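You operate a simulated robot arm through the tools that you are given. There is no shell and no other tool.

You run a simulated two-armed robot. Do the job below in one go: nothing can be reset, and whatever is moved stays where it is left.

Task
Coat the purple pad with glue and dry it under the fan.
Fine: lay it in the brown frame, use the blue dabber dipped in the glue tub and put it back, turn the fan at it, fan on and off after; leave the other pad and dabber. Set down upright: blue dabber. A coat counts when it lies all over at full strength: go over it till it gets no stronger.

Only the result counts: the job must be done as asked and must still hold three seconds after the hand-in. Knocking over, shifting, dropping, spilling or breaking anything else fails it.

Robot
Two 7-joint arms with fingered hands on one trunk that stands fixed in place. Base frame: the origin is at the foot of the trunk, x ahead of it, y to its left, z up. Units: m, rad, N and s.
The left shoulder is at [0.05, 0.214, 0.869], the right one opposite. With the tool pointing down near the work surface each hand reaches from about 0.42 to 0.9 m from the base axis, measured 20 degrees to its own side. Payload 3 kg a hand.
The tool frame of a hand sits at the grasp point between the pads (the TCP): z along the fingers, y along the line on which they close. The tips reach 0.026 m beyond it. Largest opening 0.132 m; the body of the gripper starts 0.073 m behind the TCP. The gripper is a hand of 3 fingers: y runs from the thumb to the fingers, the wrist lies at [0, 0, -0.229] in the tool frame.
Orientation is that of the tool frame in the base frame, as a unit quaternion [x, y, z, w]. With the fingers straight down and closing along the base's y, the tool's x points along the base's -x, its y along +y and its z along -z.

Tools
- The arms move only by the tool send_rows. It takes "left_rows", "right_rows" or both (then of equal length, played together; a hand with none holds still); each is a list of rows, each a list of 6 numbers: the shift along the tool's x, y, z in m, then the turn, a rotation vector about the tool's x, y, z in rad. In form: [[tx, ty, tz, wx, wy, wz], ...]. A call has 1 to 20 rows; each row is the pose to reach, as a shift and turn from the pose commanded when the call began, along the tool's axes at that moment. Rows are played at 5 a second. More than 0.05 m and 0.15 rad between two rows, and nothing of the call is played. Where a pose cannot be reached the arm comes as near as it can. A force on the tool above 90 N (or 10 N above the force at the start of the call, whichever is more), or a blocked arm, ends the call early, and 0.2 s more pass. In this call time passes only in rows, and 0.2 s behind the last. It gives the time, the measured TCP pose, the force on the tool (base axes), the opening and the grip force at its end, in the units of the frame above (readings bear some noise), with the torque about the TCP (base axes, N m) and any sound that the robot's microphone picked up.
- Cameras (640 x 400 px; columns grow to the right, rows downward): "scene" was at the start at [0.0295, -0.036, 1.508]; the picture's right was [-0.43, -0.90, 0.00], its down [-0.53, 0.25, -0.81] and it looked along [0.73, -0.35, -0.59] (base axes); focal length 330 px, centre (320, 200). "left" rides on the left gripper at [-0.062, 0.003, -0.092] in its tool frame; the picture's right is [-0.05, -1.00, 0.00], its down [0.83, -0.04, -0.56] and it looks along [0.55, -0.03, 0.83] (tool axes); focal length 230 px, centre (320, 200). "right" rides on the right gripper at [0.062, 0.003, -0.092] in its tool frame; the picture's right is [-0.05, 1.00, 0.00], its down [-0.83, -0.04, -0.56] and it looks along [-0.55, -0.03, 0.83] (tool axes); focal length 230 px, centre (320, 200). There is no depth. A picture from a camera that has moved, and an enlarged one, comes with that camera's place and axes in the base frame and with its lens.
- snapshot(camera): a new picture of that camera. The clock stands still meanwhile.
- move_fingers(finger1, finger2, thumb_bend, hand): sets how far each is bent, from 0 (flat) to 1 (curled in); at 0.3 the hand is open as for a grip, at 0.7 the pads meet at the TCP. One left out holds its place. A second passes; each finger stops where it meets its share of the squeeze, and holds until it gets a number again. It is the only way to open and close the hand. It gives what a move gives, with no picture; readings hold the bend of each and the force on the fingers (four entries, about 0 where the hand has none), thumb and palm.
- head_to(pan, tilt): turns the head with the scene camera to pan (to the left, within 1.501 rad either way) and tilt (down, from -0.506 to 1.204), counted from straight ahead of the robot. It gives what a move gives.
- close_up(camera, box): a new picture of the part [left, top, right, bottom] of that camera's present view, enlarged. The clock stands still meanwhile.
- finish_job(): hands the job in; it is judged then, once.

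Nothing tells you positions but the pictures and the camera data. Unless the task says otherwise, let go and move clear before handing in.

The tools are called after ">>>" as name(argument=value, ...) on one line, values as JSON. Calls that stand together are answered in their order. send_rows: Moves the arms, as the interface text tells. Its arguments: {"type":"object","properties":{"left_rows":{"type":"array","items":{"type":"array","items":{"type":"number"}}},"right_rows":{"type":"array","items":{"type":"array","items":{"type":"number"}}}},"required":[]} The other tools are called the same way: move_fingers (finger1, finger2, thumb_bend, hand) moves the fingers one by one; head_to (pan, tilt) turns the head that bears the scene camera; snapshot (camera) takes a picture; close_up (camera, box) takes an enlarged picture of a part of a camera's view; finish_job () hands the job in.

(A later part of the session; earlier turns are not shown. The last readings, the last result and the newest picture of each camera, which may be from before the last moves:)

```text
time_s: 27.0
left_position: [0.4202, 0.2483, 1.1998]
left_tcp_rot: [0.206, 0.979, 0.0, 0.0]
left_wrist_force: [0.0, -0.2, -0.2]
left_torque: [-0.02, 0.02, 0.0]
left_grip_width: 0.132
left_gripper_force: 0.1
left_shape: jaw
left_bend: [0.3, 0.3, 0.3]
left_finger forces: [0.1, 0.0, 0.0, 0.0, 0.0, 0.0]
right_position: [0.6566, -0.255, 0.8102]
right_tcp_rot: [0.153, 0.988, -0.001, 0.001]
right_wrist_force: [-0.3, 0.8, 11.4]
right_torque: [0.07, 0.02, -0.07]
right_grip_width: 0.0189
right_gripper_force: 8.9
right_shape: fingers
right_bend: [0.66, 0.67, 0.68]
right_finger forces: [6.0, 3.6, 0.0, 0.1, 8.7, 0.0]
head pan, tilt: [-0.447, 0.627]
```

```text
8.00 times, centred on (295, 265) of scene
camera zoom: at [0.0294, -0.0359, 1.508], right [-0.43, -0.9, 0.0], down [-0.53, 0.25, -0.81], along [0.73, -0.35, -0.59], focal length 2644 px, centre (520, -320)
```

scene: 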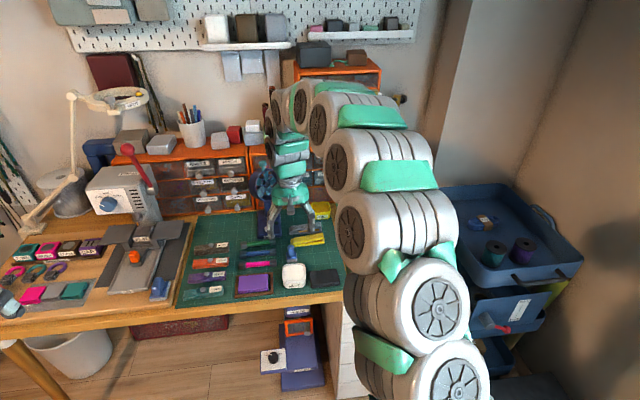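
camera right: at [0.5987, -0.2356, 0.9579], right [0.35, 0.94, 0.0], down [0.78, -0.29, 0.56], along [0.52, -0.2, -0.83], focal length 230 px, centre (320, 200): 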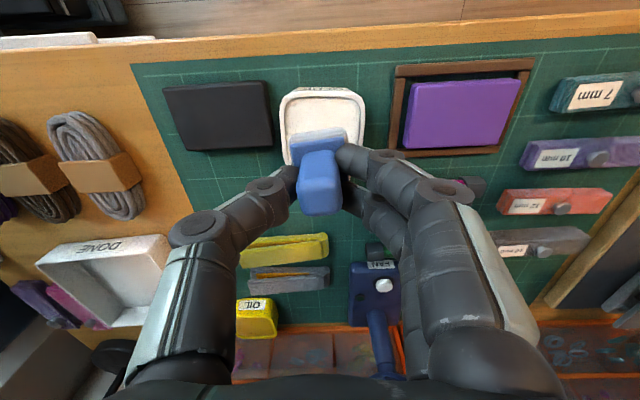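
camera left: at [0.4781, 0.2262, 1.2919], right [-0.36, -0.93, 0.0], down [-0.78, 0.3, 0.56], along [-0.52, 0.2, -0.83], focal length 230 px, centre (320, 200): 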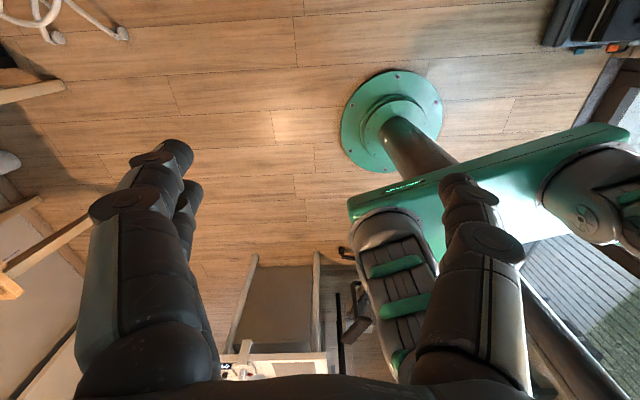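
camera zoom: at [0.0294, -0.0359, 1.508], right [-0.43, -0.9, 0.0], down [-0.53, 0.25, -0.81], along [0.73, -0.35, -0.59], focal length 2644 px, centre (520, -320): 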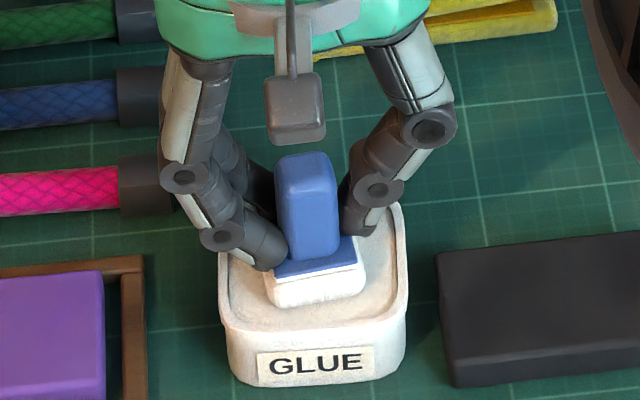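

The felt has turned white, so it's loaded with glue, and the contact force is about 11 N. I'll lift out and check the dabber in the grip.

>>> send_rows(right_rows=[[0, 0, -0.005, 0, 0, 0], [0, 0, -0.02, 0, 0, 0], [0, 0, -0.045, 0, 0, 0], [0, 0, -0.07, 0, 0, 0]])

>>> snapshot(camera="right")

>>> close_up(camera="right", box=[270, 110, 390, 230])

>>> close_up(camera="scene", box=[265, 210, 325, 290])

```text
time_s: 28.0
left_position: [0.4208, 0.2477, 1.1991]
left_tcp_rot: [0.206, 0.978, 0.001, 0.0]
left_wrist_force: [0.8, 0.0, -0.2]
left_torque: [-0.05, 0.02, 0.01]
left_grip_width: 0.1319
left_gripper_force: 0.0
left_shape: jaw
left_bend: [0.3, 0.3, 0.3]
left_finger forces: [0.0, 0.0, 0.1, 0.1, 0.1, 0.0]
right_position: [0.6565, -0.2548, 0.8785]
right_tcp_rot: [0.155, 0.988, -0.001, 0.0]
right_wrist_force: [-1.1, 0.2, -0.8]
right_torque: [0.01, -0.01, 0.0]
right_grip_width: 0.0193
right_gripper_force: 6.2
right_shape: fingers
right_bend: [0.66, 0.67, 0.68]
right_finger forces: [4.7, 2.4, 0.0, 0.0, 6.2, 0.0]
head pan, tilt: [-0.447, 0.627]
```

```text
taken
camera right: at [0.5999, -0.2346, 0.9735], right [0.35, 0.94, 0.0], down [0.78, -0.29, 0.55], along [0.52, -0.2, -0.83], focal length 230 px, centre (320, 200)
```

right: 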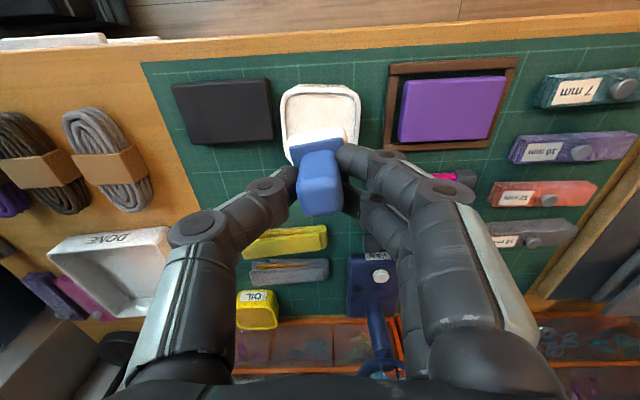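

```text
3.33 times, centred on (330, 170) of right
camera zoom: at [0.5999, -0.2346, 0.9735], right [0.35, 0.94, 0.0], down [0.78, -0.29, 0.55], along [0.52, -0.2, -0.83], focal length 767 px, centre (287, 300)
```

zoom: 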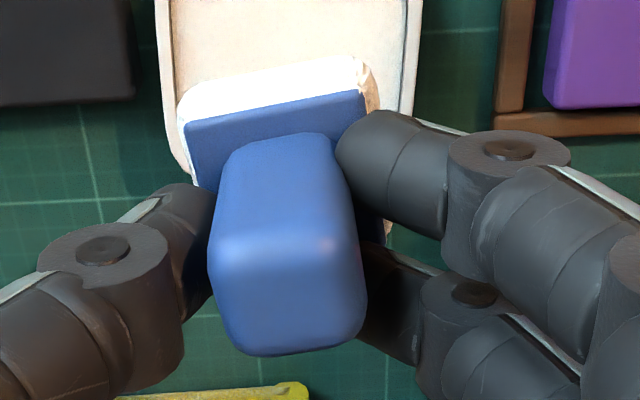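

```text
5.00 times, centred on (295, 250) of scene
camera zoom: at [0.0295, -0.036, 1.508], right [-0.43, -0.9, 0.0], down [-0.53, 0.25, -0.81], along [0.73, -0.35, -0.59], focal length 1653 px, centre (445, -50)
```

zoom: 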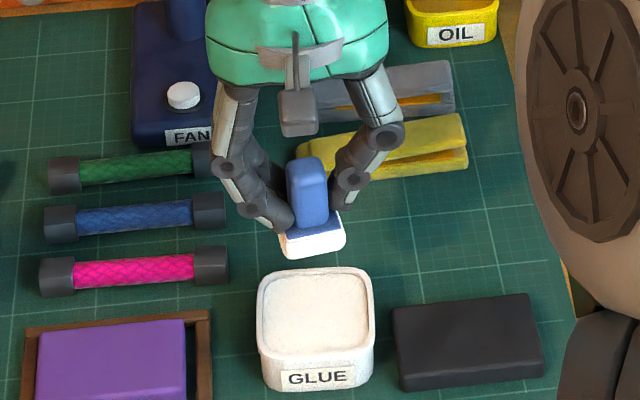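

The felt is loaded, and the dabber has turned about 7° in the grip but is level, which is fine for dabbing. I'll carry it over the pad.

>>> send_rows(right_rows=[[0.0002, 0.03, 0, 0, 0, 0], [0.0004, 0.06, 0, 0, 0, 0], [0.0006, 0.09, 0, 0, 0, 0], [0.0007, 0.1197, 0, 0, 0, 0], [0.0007, 0.1197, 0.03, 0, 0, 0]])

>>> snapshot(camera="right")

>>> close_up(camera="right", box=[220, 90, 420, 230])

>>> close_up(camera="scene", box=[220, 220, 310, 310])

```text
time_s: 29.2
left_position: [0.4203, 0.2478, 1.2002]
left_tcp_rot: [0.206, 0.979, 0.0, -0.001]
left_wrist_force: [-0.7, 0.6, -0.4]
left_torque: [-0.02, 0.03, -0.01]
left_grip_width: 0.1319
left_gripper_force: 0.1
left_shape: jaw
left_bend: [0.3, 0.3, 0.3]
left_finger forces: [0.0, 0.0, 0.1, 0.1, 0.0, 0.1]
right_position: [0.6922, -0.1402, 0.8484]
right_tcp_rot: [0.153, 0.988, 0.0, -0.001]
right_wrist_force: [-0.9, 0.7, 0.5]
right_torque: [0.0, 0.05, 0.03]
right_grip_width: 0.0192
right_gripper_force: 6.7
right_shape: fingers
right_bend: [0.66, 0.67, 0.68]
right_finger forces: [4.4, 2.2, 0.0, 0.0, 6.1, 0.1]
head pan, tilt: [-0.447, 0.627]
```

```text
taken
camera right: at [0.6363, -0.1201, 0.9429], right [0.35, 0.94, 0.0], down [0.78, -0.29, 0.55], along [0.52, -0.2, -0.83], focal length 230 px, centre (320, 200)
```

right: 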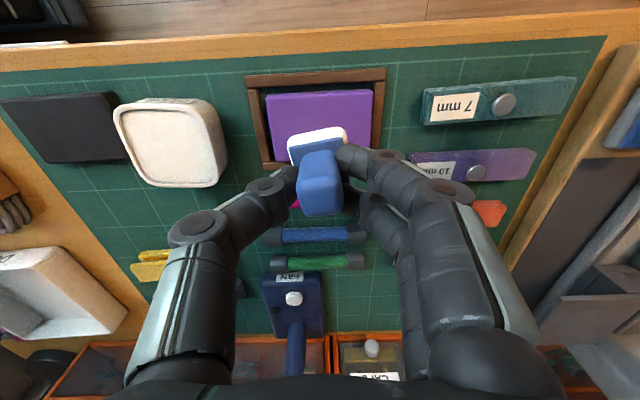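

```text
2.86 times, centred on (320, 160) of right
camera zoom: at [0.6363, -0.1201, 0.9429], right [0.35, 0.94, 0.0], down [0.78, -0.29, 0.55], along [0.52, -0.2, -0.83], focal length 657 px, centre (320, 314)
```

zoom: 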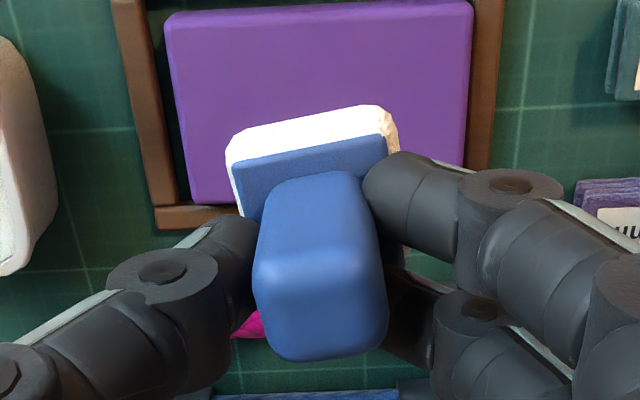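

```text
4.44 times, centred on (265, 265) of scene
camera zoom: at [0.0296, -0.036, 1.508], right [-0.43, -0.9, 0.0], down [-0.53, 0.25, -0.81], along [0.73, -0.35, -0.59], focal length 1469 px, centre (564, -89)
```

zoom: 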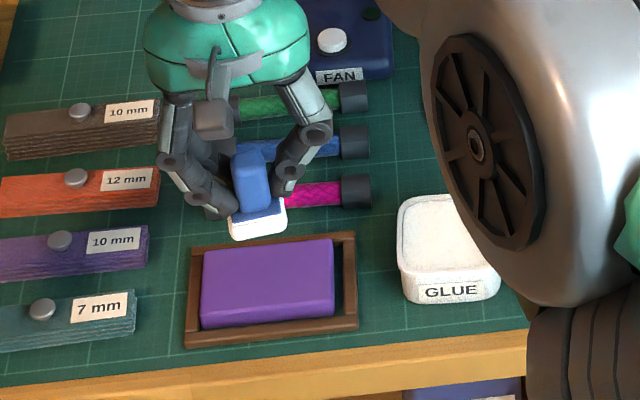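

The pad centre is within 2 mm of the dabber. I'll make a first dab at the near-right corner to find the contact height.

>>> send_rows(right_rows=[[0.0122, -0.0268, 0.0, 0, 0, 0], [0.0122, -0.0268, 0.03, 0, 0, 0], [0.0122, -0.0268, 0.045, 0, 0, 0], [0.0122, -0.0268, 0.05, 0, 0, 0]])

>>> close_up(camera="scene", box=[220, 230, 310, 310])

```text
time_s: 30.2
left_position: [0.4204, 0.2468, 1.1987]
left_tcp_rot: [0.207, 0.978, -0.001, 0.0]
left_wrist_force: [-0.3, -0.8, -0.1]
left_torque: [-0.04, 0.0, 0.0]
left_grip_width: 0.132
left_gripper_force: 0.0
left_shape: jaw
left_bend: [0.3, 0.3, 0.3]
left_finger forces: [0.0, 0.1, 0.1, 0.0, 0.0, 0.0]
right_position: [0.6726, -0.1615, 0.7997]
right_tcp_rot: [0.154, 0.988, 0.001, 0.0]
right_wrist_force: [-0.6, 0.0, 0.3]
right_torque: [-0.02, 0.0, 0.02]
right_grip_width: 0.019
right_gripper_force: 6.4
right_shape: fingers
right_bend: [0.66, 0.67, 0.68]
right_finger forces: [4.6, 2.2, 0.1, 0.1, 6.0, 0.0]
head pan, tilt: [-0.447, 0.627]
```

```text
5.00 times, centred on (265, 270) of scene
camera zoom: at [0.0296, -0.036, 1.508], right [-0.43, -0.9, 0.0], down [-0.53, 0.25, -0.81], along [0.73, -0.35, -0.59], focal length 1653 px, centre (595, -150)
```

zoom: 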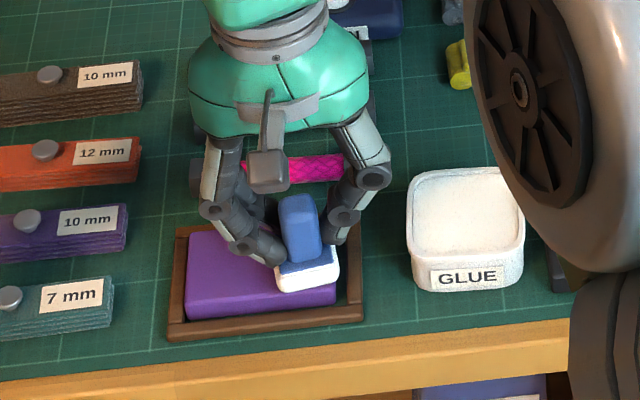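

>>> send_rows(right_rows=[[0, 0, 0.001, 0, 0, 0], [0, 0, 0.002, 0, 0, 0]])

>>> close_up(camera="scene", box=[230, 240, 300, 300])

```text
time_s: 30.8
left_position: [0.4216, 0.2481, 1.1993]
left_tcp_rot: [0.207, 0.978, 0.0, 0.0]
left_wrist_force: [-0.1, -0.1, -0.1]
left_torque: [-0.01, 0.04, -0.01]
left_grip_width: 0.1318
left_gripper_force: 0.0
left_shape: jaw
left_bend: [0.3, 0.3, 0.3]
left_finger forces: [0.0, 0.0, 0.0, 0.1, 0.0, 0.0]
right_position: [0.6734, -0.1613, 0.7974]
right_tcp_rot: [0.154, 0.988, 0.0, 0.0]
right_wrist_force: [-0.6, -0.8, 0.8]
right_torque: [-0.03, 0.01, -0.01]
right_grip_width: 0.0191
right_gripper_force: 7.0
right_shape: fingers
right_bend: [0.66, 0.67, 0.68]
right_finger forces: [4.7, 2.2, 0.1, 0.1, 6.0, 0.0]
head pan, tilt: [-0.447, 0.627]
```

```text
6.67 times, centred on (265, 270) of scene
camera zoom: at [0.0295, -0.036, 1.508], right [-0.43, -0.9, 0.0], down [-0.53, 0.25, -0.81], along [0.73, -0.35, -0.59], focal length 2204 px, centre (687, -267)
```

zoom: 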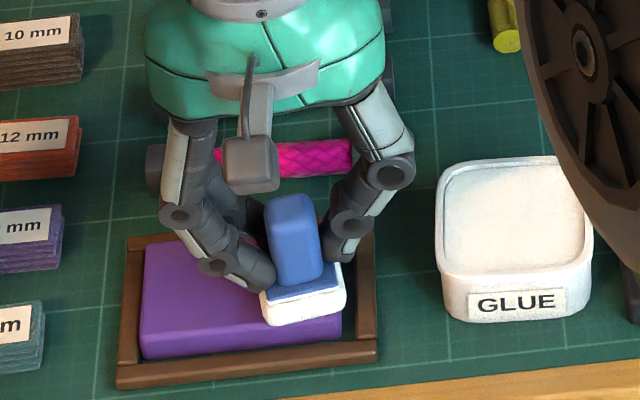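

>>> send_rows(right_rows=[[0, 0, 0.001, 0, 0, 0], [0, 0, 0.002, 0, 0, 0]])

```text
time_s: 31.4
left_position: [0.4205, 0.2476, 1.1987]
left_tcp_rot: [0.207, 0.978, 0.0, 0.0]
left_wrist_force: [-0.2, 0.3, 0.1]
left_torque: [0.05, -0.02, 0.0]
left_grip_width: 0.1321
left_gripper_force: 0.1
left_shape: jaw
left_bend: [0.3, 0.3, 0.3]
left_finger forces: [0.0, 0.0, 0.0, 0.0, 0.1, 0.1]
right_position: [0.6726, -0.1622, 0.7958]
right_tcp_rot: [0.154, 0.988, -0.001, 0.0]
right_wrist_force: [-0.3, -0.6, 8.4]
right_torque: [-0.01, 0.02, 0.03]
right_grip_width: 0.0188
right_gripper_force: 7.4
right_shape: fingers
right_bend: [0.66, 0.68, 0.68]
right_finger forces: [5.8, 2.5, 0.0, 0.1, 7.5, 0.0]
head pan, tilt: [-0.447, 0.627]
```

Contact is at TCP z≈0.7965, with 8 N. I'll lift slightly to see what the dab left.

>>> send_rows(right_rows=[[0, 0, -0.015, 0, 0, 0], [-0.022, 0, -0.04, 0, 0, 0], [-0.05, 0, -0.06, 0, 0, 0]])

>>> close_up(camera="right", box=[240, 50, 440, 190])

>>> close_up(camera="scene", box=[230, 240, 300, 300])

```text
time_s: 32.2
left_position: [0.4213, 0.2468, 1.2001]
left_tcp_rot: [0.207, 0.978, 0.001, -0.001]
left_wrist_force: [0.1, 0.2, -0.1]
left_torque: [0.02, -0.02, -0.02]
left_grip_width: 0.1322
left_gripper_force: 0.1
left_shape: jaw
left_bend: [0.3, 0.3, 0.3]
left_finger forces: [0.0, 0.0, 0.0, 0.0, 0.0, 0.0]
right_position: [0.7185, -0.1758, 0.8564]
right_tcp_rot: [0.154, 0.988, 0.0, 0.0]
right_wrist_force: [0.3, -0.8, -0.1]
right_torque: [0.02, -0.02, 0.04]
right_grip_width: 0.0194
right_gripper_force: 5.8
right_shape: fingers
right_bend: [0.66, 0.68, 0.68]
right_finger forces: [4.6, 1.8, 0.1, 0.0, 5.9, 0.0]
head pan, tilt: [-0.447, 0.627]
```

```text
2.86 times, centred on (340, 120) of right
camera zoom: at [0.663, -0.1558, 0.9502], right [0.35, 0.94, 0.0], down [0.78, -0.29, 0.55], along [0.52, -0.2, -0.83], focal length 657 px, centre (263, 429)
```

zoom: 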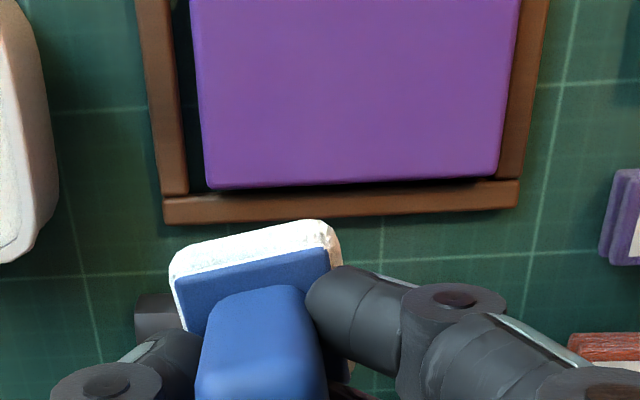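

```text
6.67 times, centred on (265, 270) of scene
camera zoom: at [0.0295, -0.036, 1.508], right [-0.43, -0.9, 0.0], down [-0.53, 0.25, -0.81], along [0.73, -0.35, -0.59], focal length 2204 px, centre (687, -267)
```

zoom: 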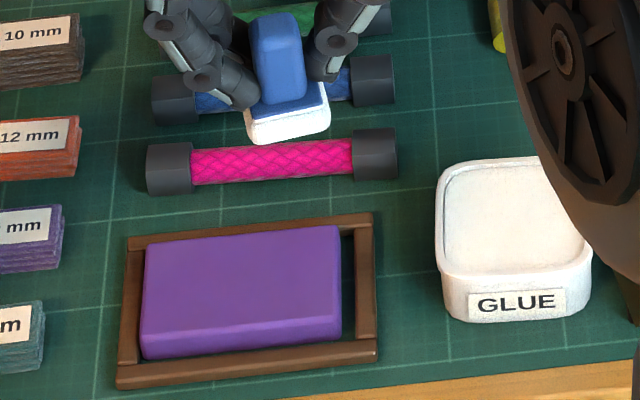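

A plain press leaves no visible mark, so the coat must come from wiping. I'll do a light stroke along the pad's length, which is the stiff direction of this grip.

>>> send_rows(right_rows=[[0.025, 0, 0.0, 0, 0, 0], [0.0496, -0.0004, 0.02, 0, 0, 0], [0.0496, -0.0004, 0.045, 0, 0, 0], [0.0496, -0.0004, 0.0575, 0, 0, 0], [0.0496, -0.0004, 0.0593, 0, 0, 0], [0.0496, 0.0086, 0.0593, 0, 0, 0], [0.0496, 0.0176, 0.0593, 0, 0, 0], [0.0496, 0.0266, 0.0593, 0, 0, 0]])

>>> close_up(camera="scene", box=[230, 240, 300, 300])

>>> close_up(camera="right", box=[220, 90, 420, 230])

```text
time_s: 34.0
left_position: [0.4201, 0.2474, 1.1994]
left_tcp_rot: [0.206, 0.979, 0.0, 0.0]
left_wrist_force: [0.1, 0.2, -0.7]
left_torque: [-0.02, 0.01, 0.01]
left_grip_width: 0.1317
left_gripper_force: 0.0
left_shape: jaw
left_bend: [0.3, 0.3, 0.3]
left_finger forces: [0.0, 0.0, 0.0, 0.0, 0.0, 0.1]
right_position: [0.6801, -0.1363, 0.7954]
right_tcp_rot: [0.152, 0.988, 0.0, 0.0]
right_wrist_force: [-0.5, -1.0, 1.6]
right_torque: [-0.03, 0.05, -0.02]
right_grip_width: 0.0188
right_gripper_force: 6.8
right_shape: fingers
right_bend: [0.66, 0.69, 0.68]
right_finger forces: [4.5, 1.2, 0.1, 0.0, 7.2, 0.1]
head pan, tilt: [-0.447, 0.627]
```

```text
6.67 times, centred on (265, 270) of scene
camera zoom: at [0.0295, -0.036, 1.508], right [-0.43, -0.9, 0.0], down [-0.53, 0.25, -0.81], along [0.73, -0.35, -0.59], focal length 2204 px, centre (687, -267)
```

zoom: 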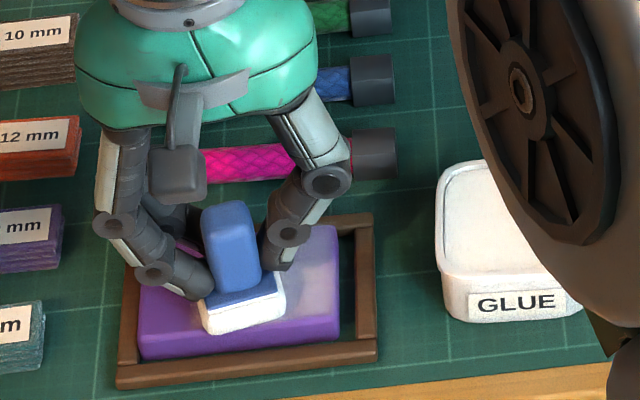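

```text
2.86 times, centred on (320, 160) of right
camera zoom: at [0.6242, -0.1158, 0.8899], right [0.35, 0.94, 0.0], down [0.78, -0.29, 0.56], along [0.52, -0.2, -0.83], focal length 657 px, centre (320, 314)
```

zoom: 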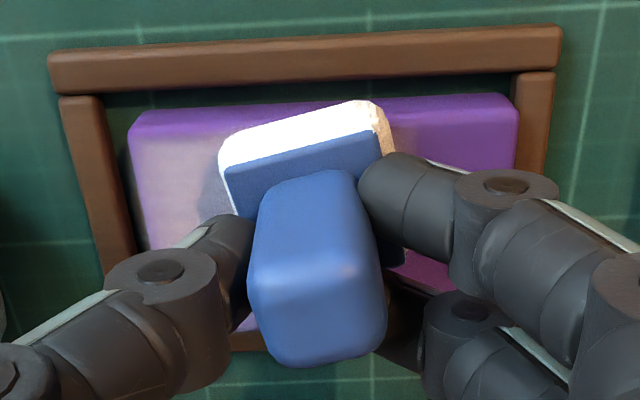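

Wiping works: a whitish coat shows on the right part. The dabber is slowly turning in the grip because finger 2 chases it, so while it rests on the pad I'll reset both fingers to the same bend and let the thumb press it square.

>>> move_fingers(hand="right", finger1=0.655, finger2=0.655, thumb_bend=0.7)

>>> close_up(camera="right", box=[220, 90, 420, 230])

>>> close_up(camera="scene", box=[230, 240, 300, 300])

```text
time_s: 35.0
left_position: [0.4207, 0.2471, 1.1997]
left_tcp_rot: [0.206, 0.979, 0.0, 0.0]
left_wrist_force: [0.6, 0.1, -0.2]
left_torque: [0.0, 0.01, -0.02]
left_grip_width: 0.1318
left_gripper_force: 0.0
left_shape: jaw
left_bend: [0.3, 0.3, 0.3]
left_finger forces: [0.1, 0.1, 0.1, 0.0, 0.1, 0.1]
right_position: [0.6811, -0.1374, 0.7959]
right_tcp_rot: [0.154, 0.988, 0.0, 0.0]
right_wrist_force: [-0.5, -2.6, 3.1]
right_torque: [-0.01, 0.04, -0.01]
right_grip_width: 0.0198
right_gripper_force: 3.7
right_shape: fingers
right_bend: [0.64, 0.65, 0.69]
right_finger forces: [2.3, 0.1, 0.0, 0.1, 4.7, 0.0]
head pan, tilt: [-0.447, 0.627]
```

```text
2.86 times, centred on (320, 160) of right
camera zoom: at [0.6243, -0.116, 0.89], right [0.35, 0.94, 0.0], down [0.78, -0.29, 0.56], along [0.52, -0.2, -0.83], focal length 657 px, centre (320, 314)
```

zoom: 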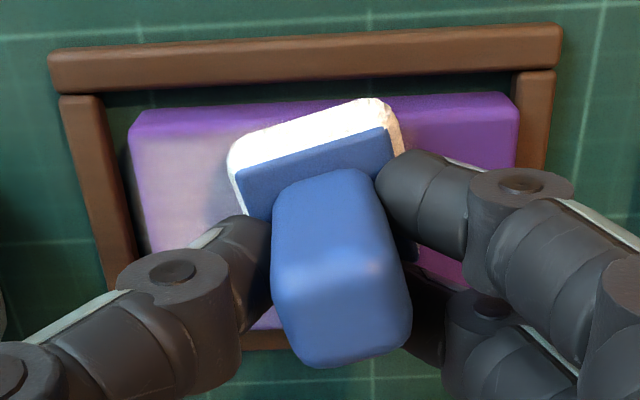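

```text
6.67 times, centred on (265, 270) of scene
camera zoom: at [0.0295, -0.036, 1.508], right [-0.43, -0.9, 0.0], down [-0.53, 0.25, -0.81], along [0.73, -0.35, -0.59], focal length 2204 px, centre (687, -267)
```

zoom: 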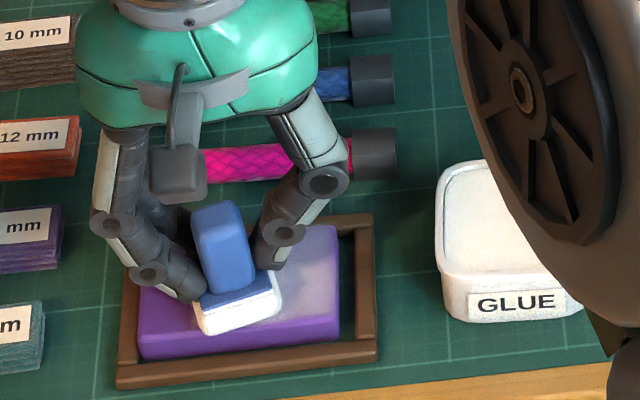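

The grip has worsened, with the handle held only by the thumb and finger 1. The dabber stands on the pad, so I'll let go here and take a better, well-centred grip.

>>> move_fingers(hand="right", finger1=0.55, finger2=0.55, thumb_bend=0.57)

>>> close_up(camera="right", box=[220, 90, 420, 230])

>>> close_up(camera="scene", box=[230, 240, 300, 300])

```text
time_s: 36.0
left_position: [0.4207, 0.2473, 1.1994]
left_tcp_rot: [0.206, 0.979, 0.0, 0.0]
left_wrist_force: [-0.6, -0.3, -0.9]
left_torque: [-0.04, 0.01, 0.01]
left_grip_width: 0.1319
left_gripper_force: 0.0
left_shape: jaw
left_bend: [0.3, 0.3, 0.3]
left_finger forces: [0.0, 0.1, 0.1, 0.1, 0.1, 0.1]
right_position: [0.6806, -0.1376, 0.7963]
right_tcp_rot: [0.154, 0.988, 0.0, 0.0]
right_wrist_force: [-0.4, -0.4, 0.3]
right_torque: [0.03, 0.03, -0.01]
right_grip_width: 0.0491
right_gripper_force: 0.0
right_shape: fingers
right_bend: [0.55, 0.55, 0.56]
right_finger forces: [0.0, 0.0, 0.0, 0.0, 0.0, 0.1]
head pan, tilt: [-0.447, 0.627]
```

```text
2.86 times, centred on (320, 160) of right
camera zoom: at [0.6243, -0.116, 0.8899], right [0.35, 0.94, 0.0], down [0.78, -0.29, 0.56], along [0.52, -0.2, -0.83], focal length 657 px, centre (320, 314)
```

zoom: 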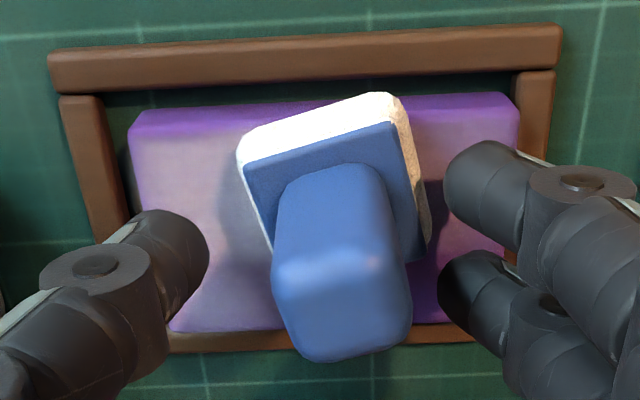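

```text
6.67 times, centred on (265, 270) of scene
camera zoom: at [0.0295, -0.036, 1.508], right [-0.43, -0.9, 0.0], down [-0.53, 0.25, -0.81], along [0.73, -0.35, -0.59], focal length 2204 px, centre (687, -267)
```

zoom: 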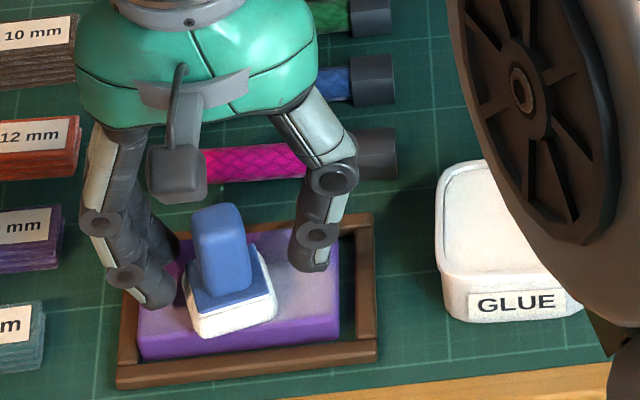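

The dabber stands upright on the pad. I'll rise and turn the hand about 76° so the two fingers can meet the handle's wider face, which should hold more steadily.

>>> send_rows(right_rows=[[0, 0, -0.03, 0, 0, 0], [0, 0, -0.065, 0, 0, 0], [0, 0, -0.1, 0, 0, 0], [0, 0, -0.1, 0, 0, 0.1323], [0, 0, -0.1, 0, 0, 0.2646], [0.001, 0, -0.1, 0, 0, 0.3969], [0.002, 0.001, -0.1, 0, 0, 0.5292], [0.003, 0.002, -0.1, 0, 0, 0.6615], [0.004, 0.003, -0.1, 0, 0, 0.7938], [0.005, 0.0035, -0.1, 0, 0, 0.9261], [0.005, 0.0035, -0.1, 0, 0, 1.0584], [0.005, 0.0035, -0.1, 0, 0, 1.1907], [0.005, 0.0035, -0.1, 0, 0, 1.323]])

>>> snapshot(camera="right")

>>> snapshot(camera="scene")

```text
time_s: 38.8
left_position: [0.4199, 0.2483, 1.1997]
left_tcp_rot: [0.206, 0.979, 0.0, 0.001]
left_wrist_force: [0.1, -0.3, 0.9]
left_torque: [0.01, -0.01, -0.03]
left_grip_width: 0.1319
left_gripper_force: 0.1
left_shape: jaw
left_bend: [0.3, 0.3, 0.3]
left_finger forces: [0.1, 0.1, 0.0, 0.0, 0.0, 0.0]
right_position: [0.6768, -0.1314, 0.8965]
right_tcp_rot: [0.729, 0.684, 0.0, 0.0]
right_wrist_force: [-0.3, 0.3, 0.0]
right_torque: [-0.03, 0.02, 0.0]
right_grip_width: 0.0488
right_gripper_force: 0.0
right_shape: fingers
right_bend: [0.55, 0.55, 0.56]
right_finger forces: [0.0, 0.0, 0.0, 0.1, 0.1, 0.0]
head pan, tilt: [-0.447, 0.627]
```

```text
taken
camera right: at [0.6851, -0.0716, 0.99], right [0.99, -0.11, 0.0], down [-0.09, -0.83, 0.56], along [-0.06, -0.55, -0.83], focal length 230 px, centre (320, 200)
```

right: 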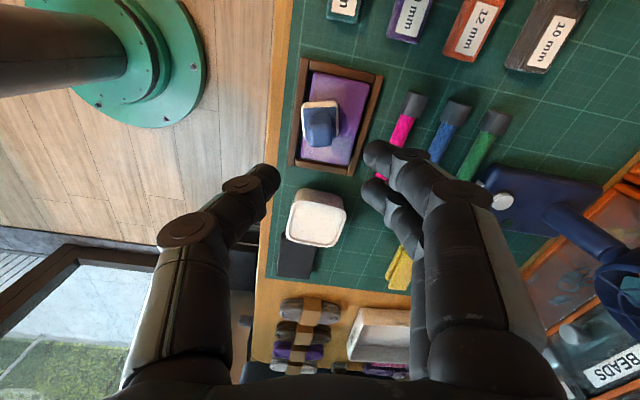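

```text
taken
```

scene: 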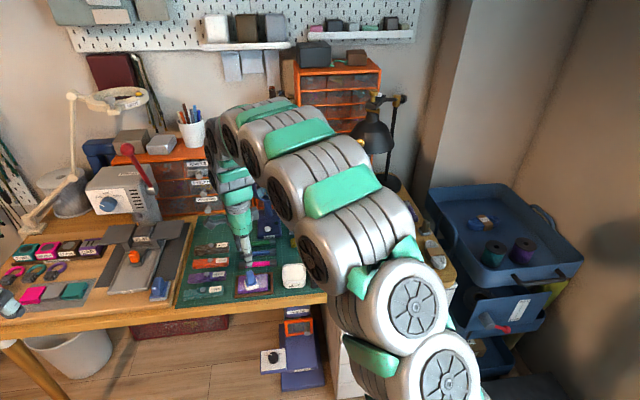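

The hand turned as asked. I'll zoom in on the dabber from here.

>>> close_up(camera="right", box=[280, 60, 400, 180])

>>> close_up(camera="scene", box=[230, 230, 300, 300])

```text
3.33 times, centred on (340, 120) of right
camera zoom: at [0.6851, -0.0716, 0.99], right [0.99, -0.11, 0.0], down [-0.09, -0.83, 0.56], along [-0.06, -0.55, -0.83], focal length 767 px, centre (253, 467)
```

zoom: 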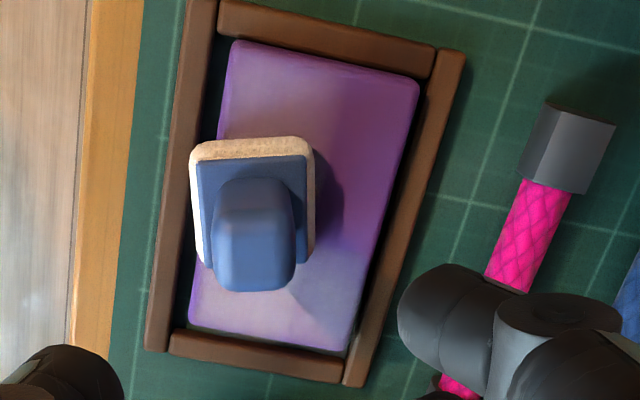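

```text
5.71 times, centred on (265, 265) of scene
camera zoom: at [0.0295, -0.036, 1.508], right [-0.43, -0.9, 0.0], down [-0.53, 0.25, -0.81], along [0.73, -0.35, -0.59], focal length 1889 px, centre (634, -171)
```

zoom: 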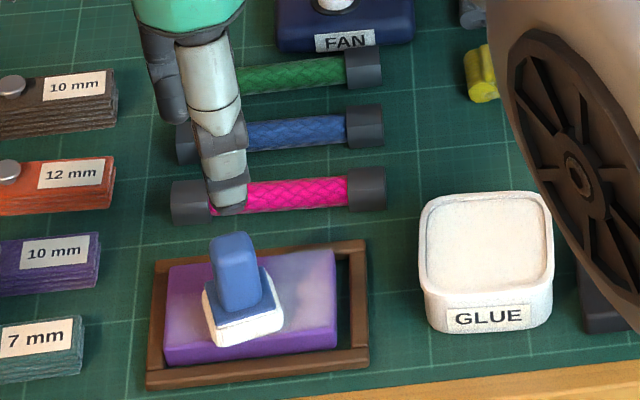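

The dabber is aligned and centred under the hand within 1 mm. I'll lower around the handle.

>>> send_rows(right_rows=[[0, 0, 0.03, 0, 0, 0], [0, 0, 0.06, 0, 0, 0], [0, 0, 0.082, 0, 0, 0], [0, 0, 0.096, 0, 0, 0]])

>>> close_up(camera="right", box=[250, 120, 390, 240])

>>> close_up(camera="scene", box=[230, 230, 300, 300])

```text
time_s: 39.8
left_position: [0.4201, 0.2481, 1.1992]
left_tcp_rot: [0.206, 0.979, 0.0, 0.0]
left_wrist_force: [0.0, -0.3, 0.5]
left_torque: [0.02, -0.03, 0.01]
left_grip_width: 0.1319
left_gripper_force: 0.0
left_shape: jaw
left_bend: [0.3, 0.3, 0.3]
left_finger forces: [0.0, 0.0, 0.0, 0.0, 0.0, 0.0]
right_position: [0.6766, -0.131, 0.8012]
right_tcp_rot: [0.728, 0.685, 0.0, 0.0]
right_wrist_force: [-0.2, -0.1, -0.4]
right_torque: [0.0, -0.03, 0.03]
right_grip_width: 0.049
right_gripper_force: 0.0
right_shape: fingers
right_bend: [0.55, 0.55, 0.56]
right_finger forces: [0.1, 0.0, 0.0, 0.0, 0.0, 0.0]
head pan, tilt: [-0.447, 0.627]
```

```text
3.33 times, centred on (320, 180) of right
camera zoom: at [0.6849, -0.072, 0.8938], right [0.99, -0.11, 0.0], down [-0.09, -0.83, 0.56], along [-0.06, -0.55, -0.83], focal length 767 px, centre (320, 267)
```

zoom: 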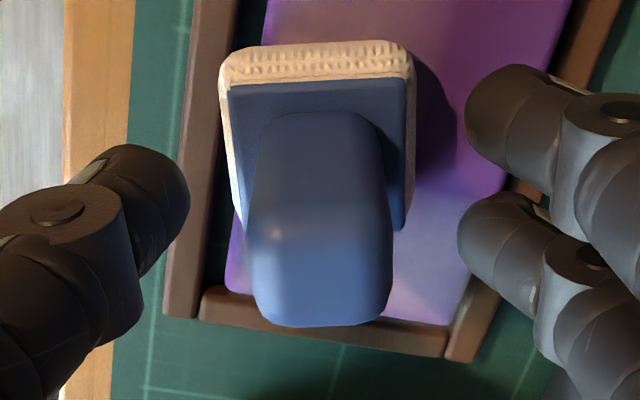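

```text
5.71 times, centred on (265, 265) of scene
camera zoom: at [0.0296, -0.036, 1.508], right [-0.43, -0.9, 0.0], down [-0.53, 0.25, -0.81], along [0.73, -0.35, -0.59], focal length 1889 px, centre (634, -171)
```

zoom: 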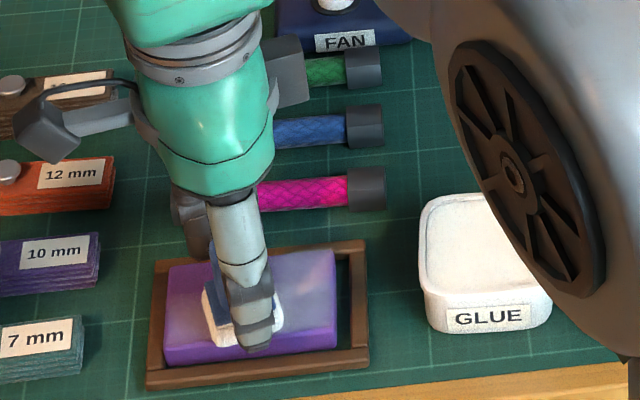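

Handle is centred between the thumb and fingers. I'll close in two steps.

>>> move_fingers(hand="right", finger1=0.62, finger2=0.62, thumb_bend=0.64)

>>> move_fingers(hand="right", finger1=0.7, finger2=0.7, thumb_bend=0.7)

>>> close_up(camera="right", box=[250, 120, 390, 240])

```text
time_s: 40.8
left_position: [0.4198, 0.2481, 1.1994]
left_tcp_rot: [0.206, 0.979, 0.0, 0.0]
left_wrist_force: [-0.4, -0.6, 0.5]
left_torque: [0.0, -0.03, 0.0]
left_grip_width: 0.1319
left_gripper_force: 0.1
left_shape: jaw
left_bend: [0.3, 0.3, 0.3]
left_finger forces: [0.0, 0.0, 0.0, 0.0, 0.0, 0.1]
right_position: [0.6763, -0.1316, 0.8009]
right_tcp_rot: [0.729, 0.685, 0.0, -0.001]
right_wrist_force: [-0.3, 0.4, 0.2]
right_torque: [-0.03, 0.0, 0.01]
right_grip_width: 0.0266
right_gripper_force: 0.2
right_shape: fingers
right_bend: [0.62, 0.62, 0.64]
right_finger forces: [0.1, 0.1, 0.0, 0.1, 0.1, 0.0]
head pan, tilt: [-0.447, 0.627]
```

```text
time_s: 41.8
left_position: [0.4206, 0.2488, 1.1994]
left_tcp_rot: [0.207, 0.978, 0.0, 0.0]
left_wrist_force: [0.1, 1.0, 0.0]
left_torque: [0.0, 0.01, 0.02]
left_grip_width: 0.1319
left_gripper_force: 0.1
left_shape: jaw
left_bend: [0.3, 0.3, 0.3]
left_finger forces: [0.1, 0.1, 0.0, 0.1, 0.0, 0.0]
right_position: [0.676, -0.1324, 0.801]
right_tcp_rot: [0.729, 0.685, 0.001, 0.0]
right_wrist_force: [0.4, 0.5, 0.1]
right_torque: [0.01, -0.01, 0.01]
right_grip_width: 0.0203
right_gripper_force: 7.7
right_shape: fingers
right_bend: [0.65, 0.65, 0.67]
right_finger forces: [3.7, 3.5, 0.1, 0.0, 7.6, 0.0]
head pan, tilt: [-0.447, 0.627]
```

```text
3.33 times, centred on (320, 180) of right
camera zoom: at [0.6847, -0.072, 0.8941], right [0.99, -0.11, 0.0], down [-0.09, -0.83, 0.56], along [-0.06, -0.55, -0.83], focal length 767 px, centre (320, 267)
```

zoom: 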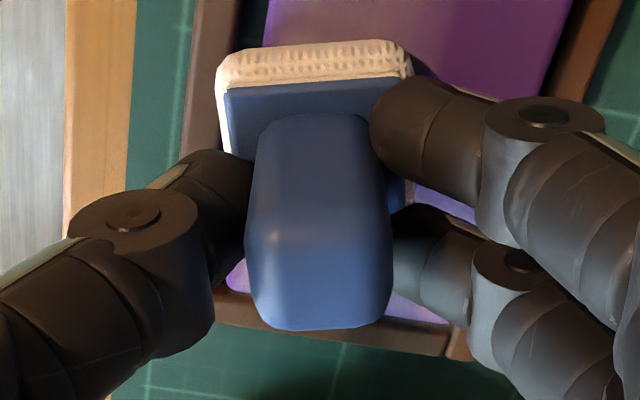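

The grip is now balanced at 3.7/3.5 N against 7.6 N. I'll do one test stroke across the pad's short axis under light pressure.

>>> send_rows(right_rows=[[0, 0, 0.0008, 0, 0, 0], [-0.0019, 0.0082, 0.0008, 0, 0, 0], [-0.0039, 0.0165, 0.0008, 0, 0, 0], [-0.0058, 0.0247, 0.0008, 0, 0, 0]])

>>> close_up(camera="right", box=[240, 100, 400, 240])

>>> close_up(camera="scene", box=[230, 240, 300, 300])

```text
time_s: 42.8
left_position: [0.4216, 0.2482, 1.2]
left_tcp_rot: [0.206, 0.978, 0.0, 0.0]
left_wrist_force: [1.5, 0.4, 0.1]
left_torque: [0.01, 0.04, -0.05]
left_grip_width: 0.1317
left_gripper_force: 0.0
left_shape: jaw
left_bend: [0.3, 0.3, 0.3]
left_finger forces: [0.0, 0.1, 0.0, 0.0, 0.0, 0.0]
right_position: [0.7018, -0.1415, 0.8]
right_tcp_rot: [0.728, 0.686, 0.001, 0.0]
right_wrist_force: [-0.3, -0.4, -1.0]
right_torque: [-0.03, -0.03, 0.01]
right_grip_width: 0.0203
right_gripper_force: 7.3
right_shape: fingers
right_bend: [0.65, 0.65, 0.67]
right_finger forces: [3.7, 3.6, 0.0, 0.0, 7.6, 0.0]
head pan, tilt: [-0.447, 0.627]
```

```text
2.86 times, centred on (320, 170) of right
camera zoom: at [0.7094, -0.0799, 0.8928], right [0.99, -0.11, 0.0], down [-0.09, -0.83, 0.56], along [-0.06, -0.55, -0.83], focal length 657 px, centre (320, 286)
```

zoom: 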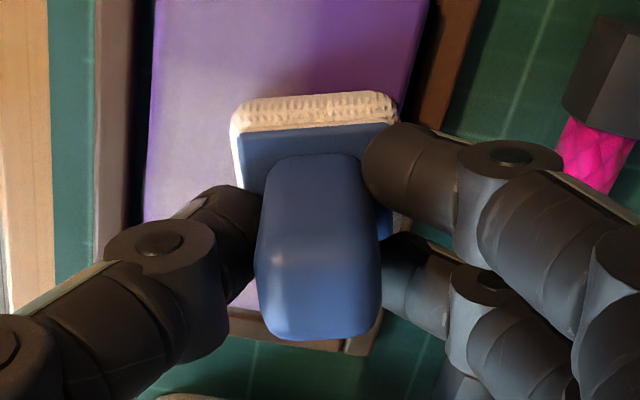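

```text
6.67 times, centred on (265, 270) of scene
camera zoom: at [0.0296, -0.036, 1.508], right [-0.43, -0.9, 0.0], down [-0.53, 0.25, -0.81], along [0.73, -0.35, -0.59], focal length 2204 px, centre (687, -267)
```

zoom: 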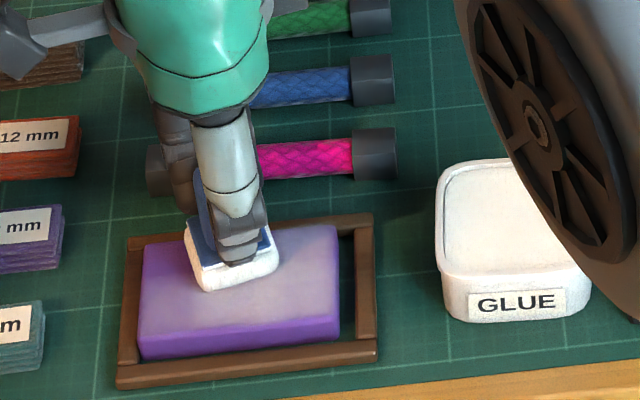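

The grip stays balanced and the coat is spreading. I'll press a touch more and raster the left half of the pad with short strokes.

>>> send_rows(right_rows=[[0, 0, 0.0007, 0, 0, 0], [0.0088, 0.0021, 0.0007, 0, 0, 0], [0.0115, -0.0096, 0.0007, 0, 0, 0], [0.0143, -0.0213, 0.0007, 0, 0, 0], [0.023, -0.0192, 0.0007, 0, 0, 0], [0.0202, -0.0075, 0.0007, 0, 0, 0], [0.0175, 0.0042, 0.0007, 0, 0, 0], [0.0243, 0.0058, 0.0007, 0, 0, 0], [0.027, -0.0059, 0.0007, 0, 0, 0], [0.0298, -0.0176, 0.0007, 0, 0, 0]])

>>> close_up(camera="right", box=[240, 100, 400, 240])

>>> close_up(camera="scene", box=[230, 240, 300, 300])

```text
time_s: 45.0
left_position: [0.4213, 0.248, 1.1999]
left_tcp_rot: [0.206, 0.979, 0.0, 0.001]
left_wrist_force: [-0.1, 0.1, -0.3]
left_torque: [0.0, 0.01, -0.01]
left_grip_width: 0.1321
left_gripper_force: 0.1
left_shape: jaw
left_bend: [0.3, 0.3, 0.3]
left_finger forces: [0.0, 0.1, 0.1, 0.0, 0.0, 0.0]
right_position: [0.6868, -0.1085, 0.7988]
right_tcp_rot: [0.728, 0.686, 0.0, 0.0]
right_wrist_force: [0.7, 0.4, 0.0]
right_torque: [0.01, 0.01, 0.01]
right_grip_width: 0.02
right_gripper_force: 7.8
right_shape: fingers
right_bend: [0.66, 0.66, 0.67]
right_finger forces: [3.7, 4.0, 0.0, 0.0, 7.8, 0.0]
head pan, tilt: [-0.447, 0.627]
```

```text
2.86 times, centred on (320, 170) of right
camera zoom: at [0.694, -0.0482, 0.8925], right [0.99, -0.11, 0.0], down [-0.09, -0.83, 0.56], along [-0.06, -0.55, -0.83], focal length 657 px, centre (320, 286)
```

zoom: 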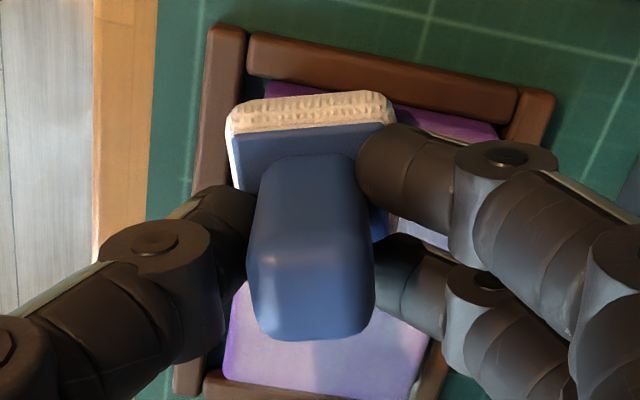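

```text
6.67 times, centred on (265, 270) of scene
camera zoom: at [0.0295, -0.036, 1.508], right [-0.43, -0.9, 0.0], down [-0.53, 0.25, -0.81], along [0.73, -0.35, -0.59], focal length 2204 px, centre (687, -267)
```

zoom: 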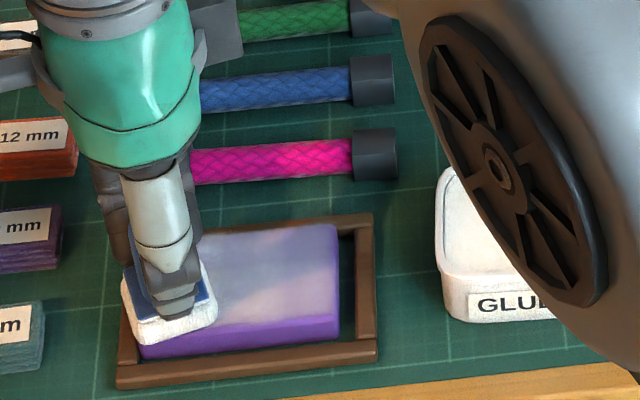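

The grip is steady. I'll lift off and back away a bit to inspect the coat.

>>> send_rows(right_rows=[[0, 0, -0.02, 0, 0, 0], [-0.01, 0.03, -0.05, 0, 0, 0], [-0.02, 0.06, -0.07, 0, 0, 0], [-0.03, 0.09, -0.08, 0, 0, 0]])

>>> close_up(camera="scene", box=[225, 245, 295, 305])

>>> snapshot(camera="right")

```text
time_s: 46.0
left_position: [0.421, 0.2469, 1.1995]
left_tcp_rot: [0.206, 0.978, 0.0, 0.0]
left_wrist_force: [0.3, -0.7, -0.4]
left_torque: [0.02, 0.02, 0.0]
left_grip_width: 0.1319
left_gripper_force: 0.0
left_shape: jaw
left_bend: [0.3, 0.3, 0.3]
left_finger forces: [0.0, 0.0, 0.0, 0.0, 0.0, 0.0]
right_position: [0.7742, -0.1451, 0.8784]
right_tcp_rot: [0.728, 0.685, 0.0, 0.0]
right_wrist_force: [-0.6, -0.5, 0.4]
right_torque: [0.01, 0.06, -0.05]
right_grip_width: 0.02
right_gripper_force: 7.5
right_shape: fingers
right_bend: [0.66, 0.66, 0.67]
right_finger forces: [3.5, 3.7, 0.1, 0.0, 7.4, 0.0]
head pan, tilt: [-0.447, 0.627]
```

```text
6.67 times, centred on (260, 275) of scene
camera zoom: at [0.0296, -0.036, 1.508], right [-0.43, -0.9, 0.0], down [-0.53, 0.25, -0.81], along [0.73, -0.35, -0.59], focal length 2204 px, centre (720, -300)
```

zoom: 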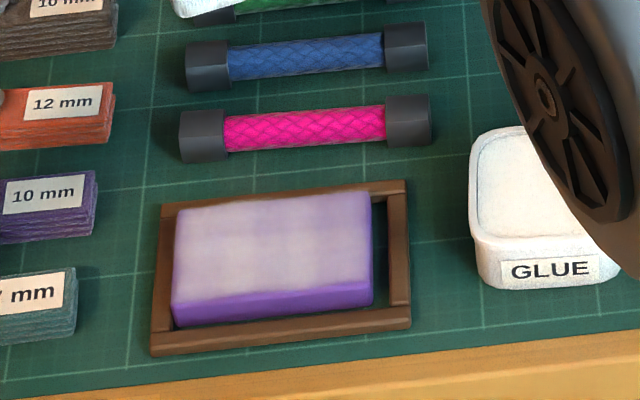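

```text
taken
camera right: at [0.7823, -0.0845, 0.9714], right [0.99, -0.11, 0.0], down [-0.09, -0.83, 0.56], along [-0.06, -0.55, -0.83], focal length 230 px, centre (320, 200)
```

right: 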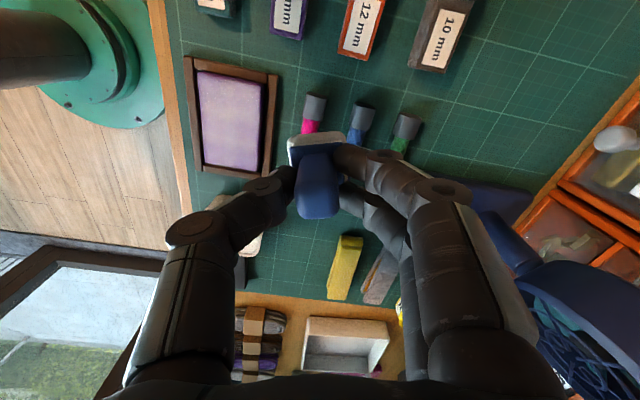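

The coat is already over most of the pad. I'll zoom in to judge evenness and strength.

>>> close_up(camera="right", box=[180, 50, 290, 190])

>>> close_up(camera="scene", box=[240, 265, 275, 295])

```text
2.86 times, centred on (235, 120) of right
camera zoom: at [0.7823, -0.0845, 0.9714], right [0.99, -0.11, 0.0], down [-0.09, -0.83, 0.56], along [-0.06, -0.55, -0.83], focal length 657 px, centre (563, 429)
```

zoom: 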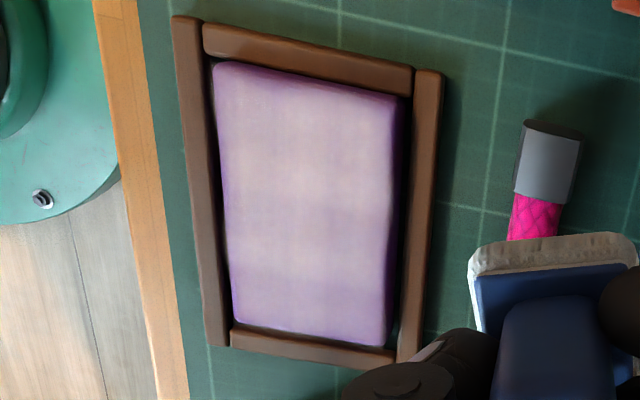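

```text
13.33 times, centred on (258, 280) of scene
camera zoom: at [0.0296, -0.036, 1.508], right [-0.43, -0.9, 0.0], down [-0.53, 0.25, -0.81], along [0.73, -0.35, -0.59], focal length 4407 px, centre (1153, -867)
```

zoom: 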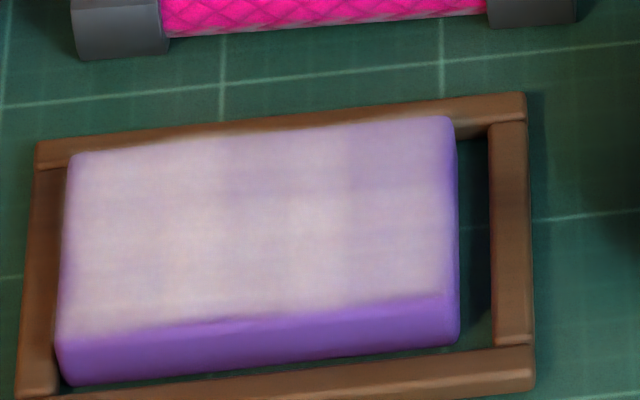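

The coat is patchy, so I'll re-dip for fresh glue and go over it again with wider strokes. Moving back over the tub.

>>> send_rows(right_rows=[[-0.0291, -0.0278, 0, 0, 0, 0], [-0.0583, -0.0556, 0, 0, 0, 0], [-0.0874, -0.0833, 0, 0, 0, 0], [-0.1165, -0.1111, 0, 0, 0, 0], [-0.1165, -0.1111, 0.03, 0, 0, 0], [-0.1165, -0.1111, 0.055, 0, 0, 0]])

>>> close_up(camera="right", box=[230, 80, 410, 240])

>>> close_up(camera="scene", box=[225, 225, 325, 305])

```text
time_s: 47.4
left_position: [0.4204, 0.2488, 1.1995]
left_tcp_rot: [0.207, 0.978, -0.001, 0.0]
left_wrist_force: [0.5, 0.1, 0.3]
left_torque: [-0.03, 0.0, 0.01]
left_grip_width: 0.1319
left_gripper_force: 0.1
left_shape: jaw
left_bend: [0.3, 0.3, 0.3]
left_finger forces: [0.0, 0.1, 0.0, 0.1, 0.0, 0.0]
right_position: [0.6563, -0.2547, 0.8222]
right_tcp_rot: [0.728, 0.686, 0.0, 0.0]
right_wrist_force: [0.0, 0.1, -0.3]
right_torque: [0.01, 0.03, 0.01]
right_grip_width: 0.02
right_gripper_force: 6.9
right_shape: fingers
right_bend: [0.66, 0.66, 0.67]
right_finger forces: [3.4, 3.7, 0.0, 0.0, 7.1, 0.0]
head pan, tilt: [-0.447, 0.627]
```

```text
2.50 times, centred on (320, 160) of right
camera zoom: at [0.6636, -0.1939, 0.9162], right [0.99, -0.11, 0.0], down [-0.09, -0.83, 0.56], along [-0.06, -0.55, -0.83], focal length 575 px, centre (320, 300)
```

zoom: 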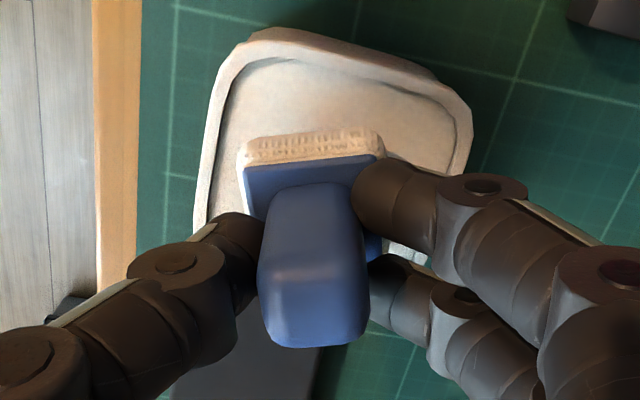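

```text
5.00 times, centred on (275, 265) of scene
camera zoom: at [0.0296, -0.036, 1.508], right [-0.43, -0.9, 0.0], down [-0.53, 0.25, -0.81], along [0.73, -0.35, -0.59], focal length 1653 px, centre (545, -125)
```

zoom: 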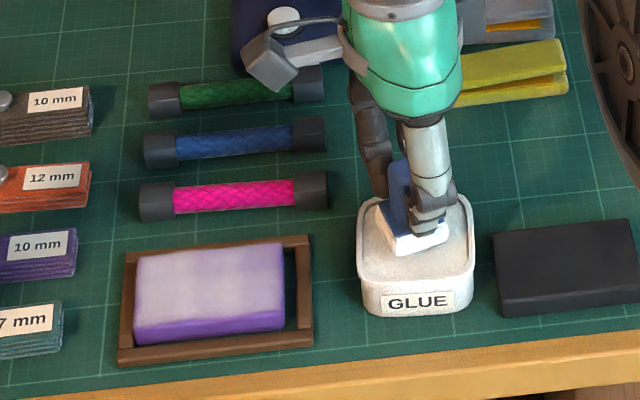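

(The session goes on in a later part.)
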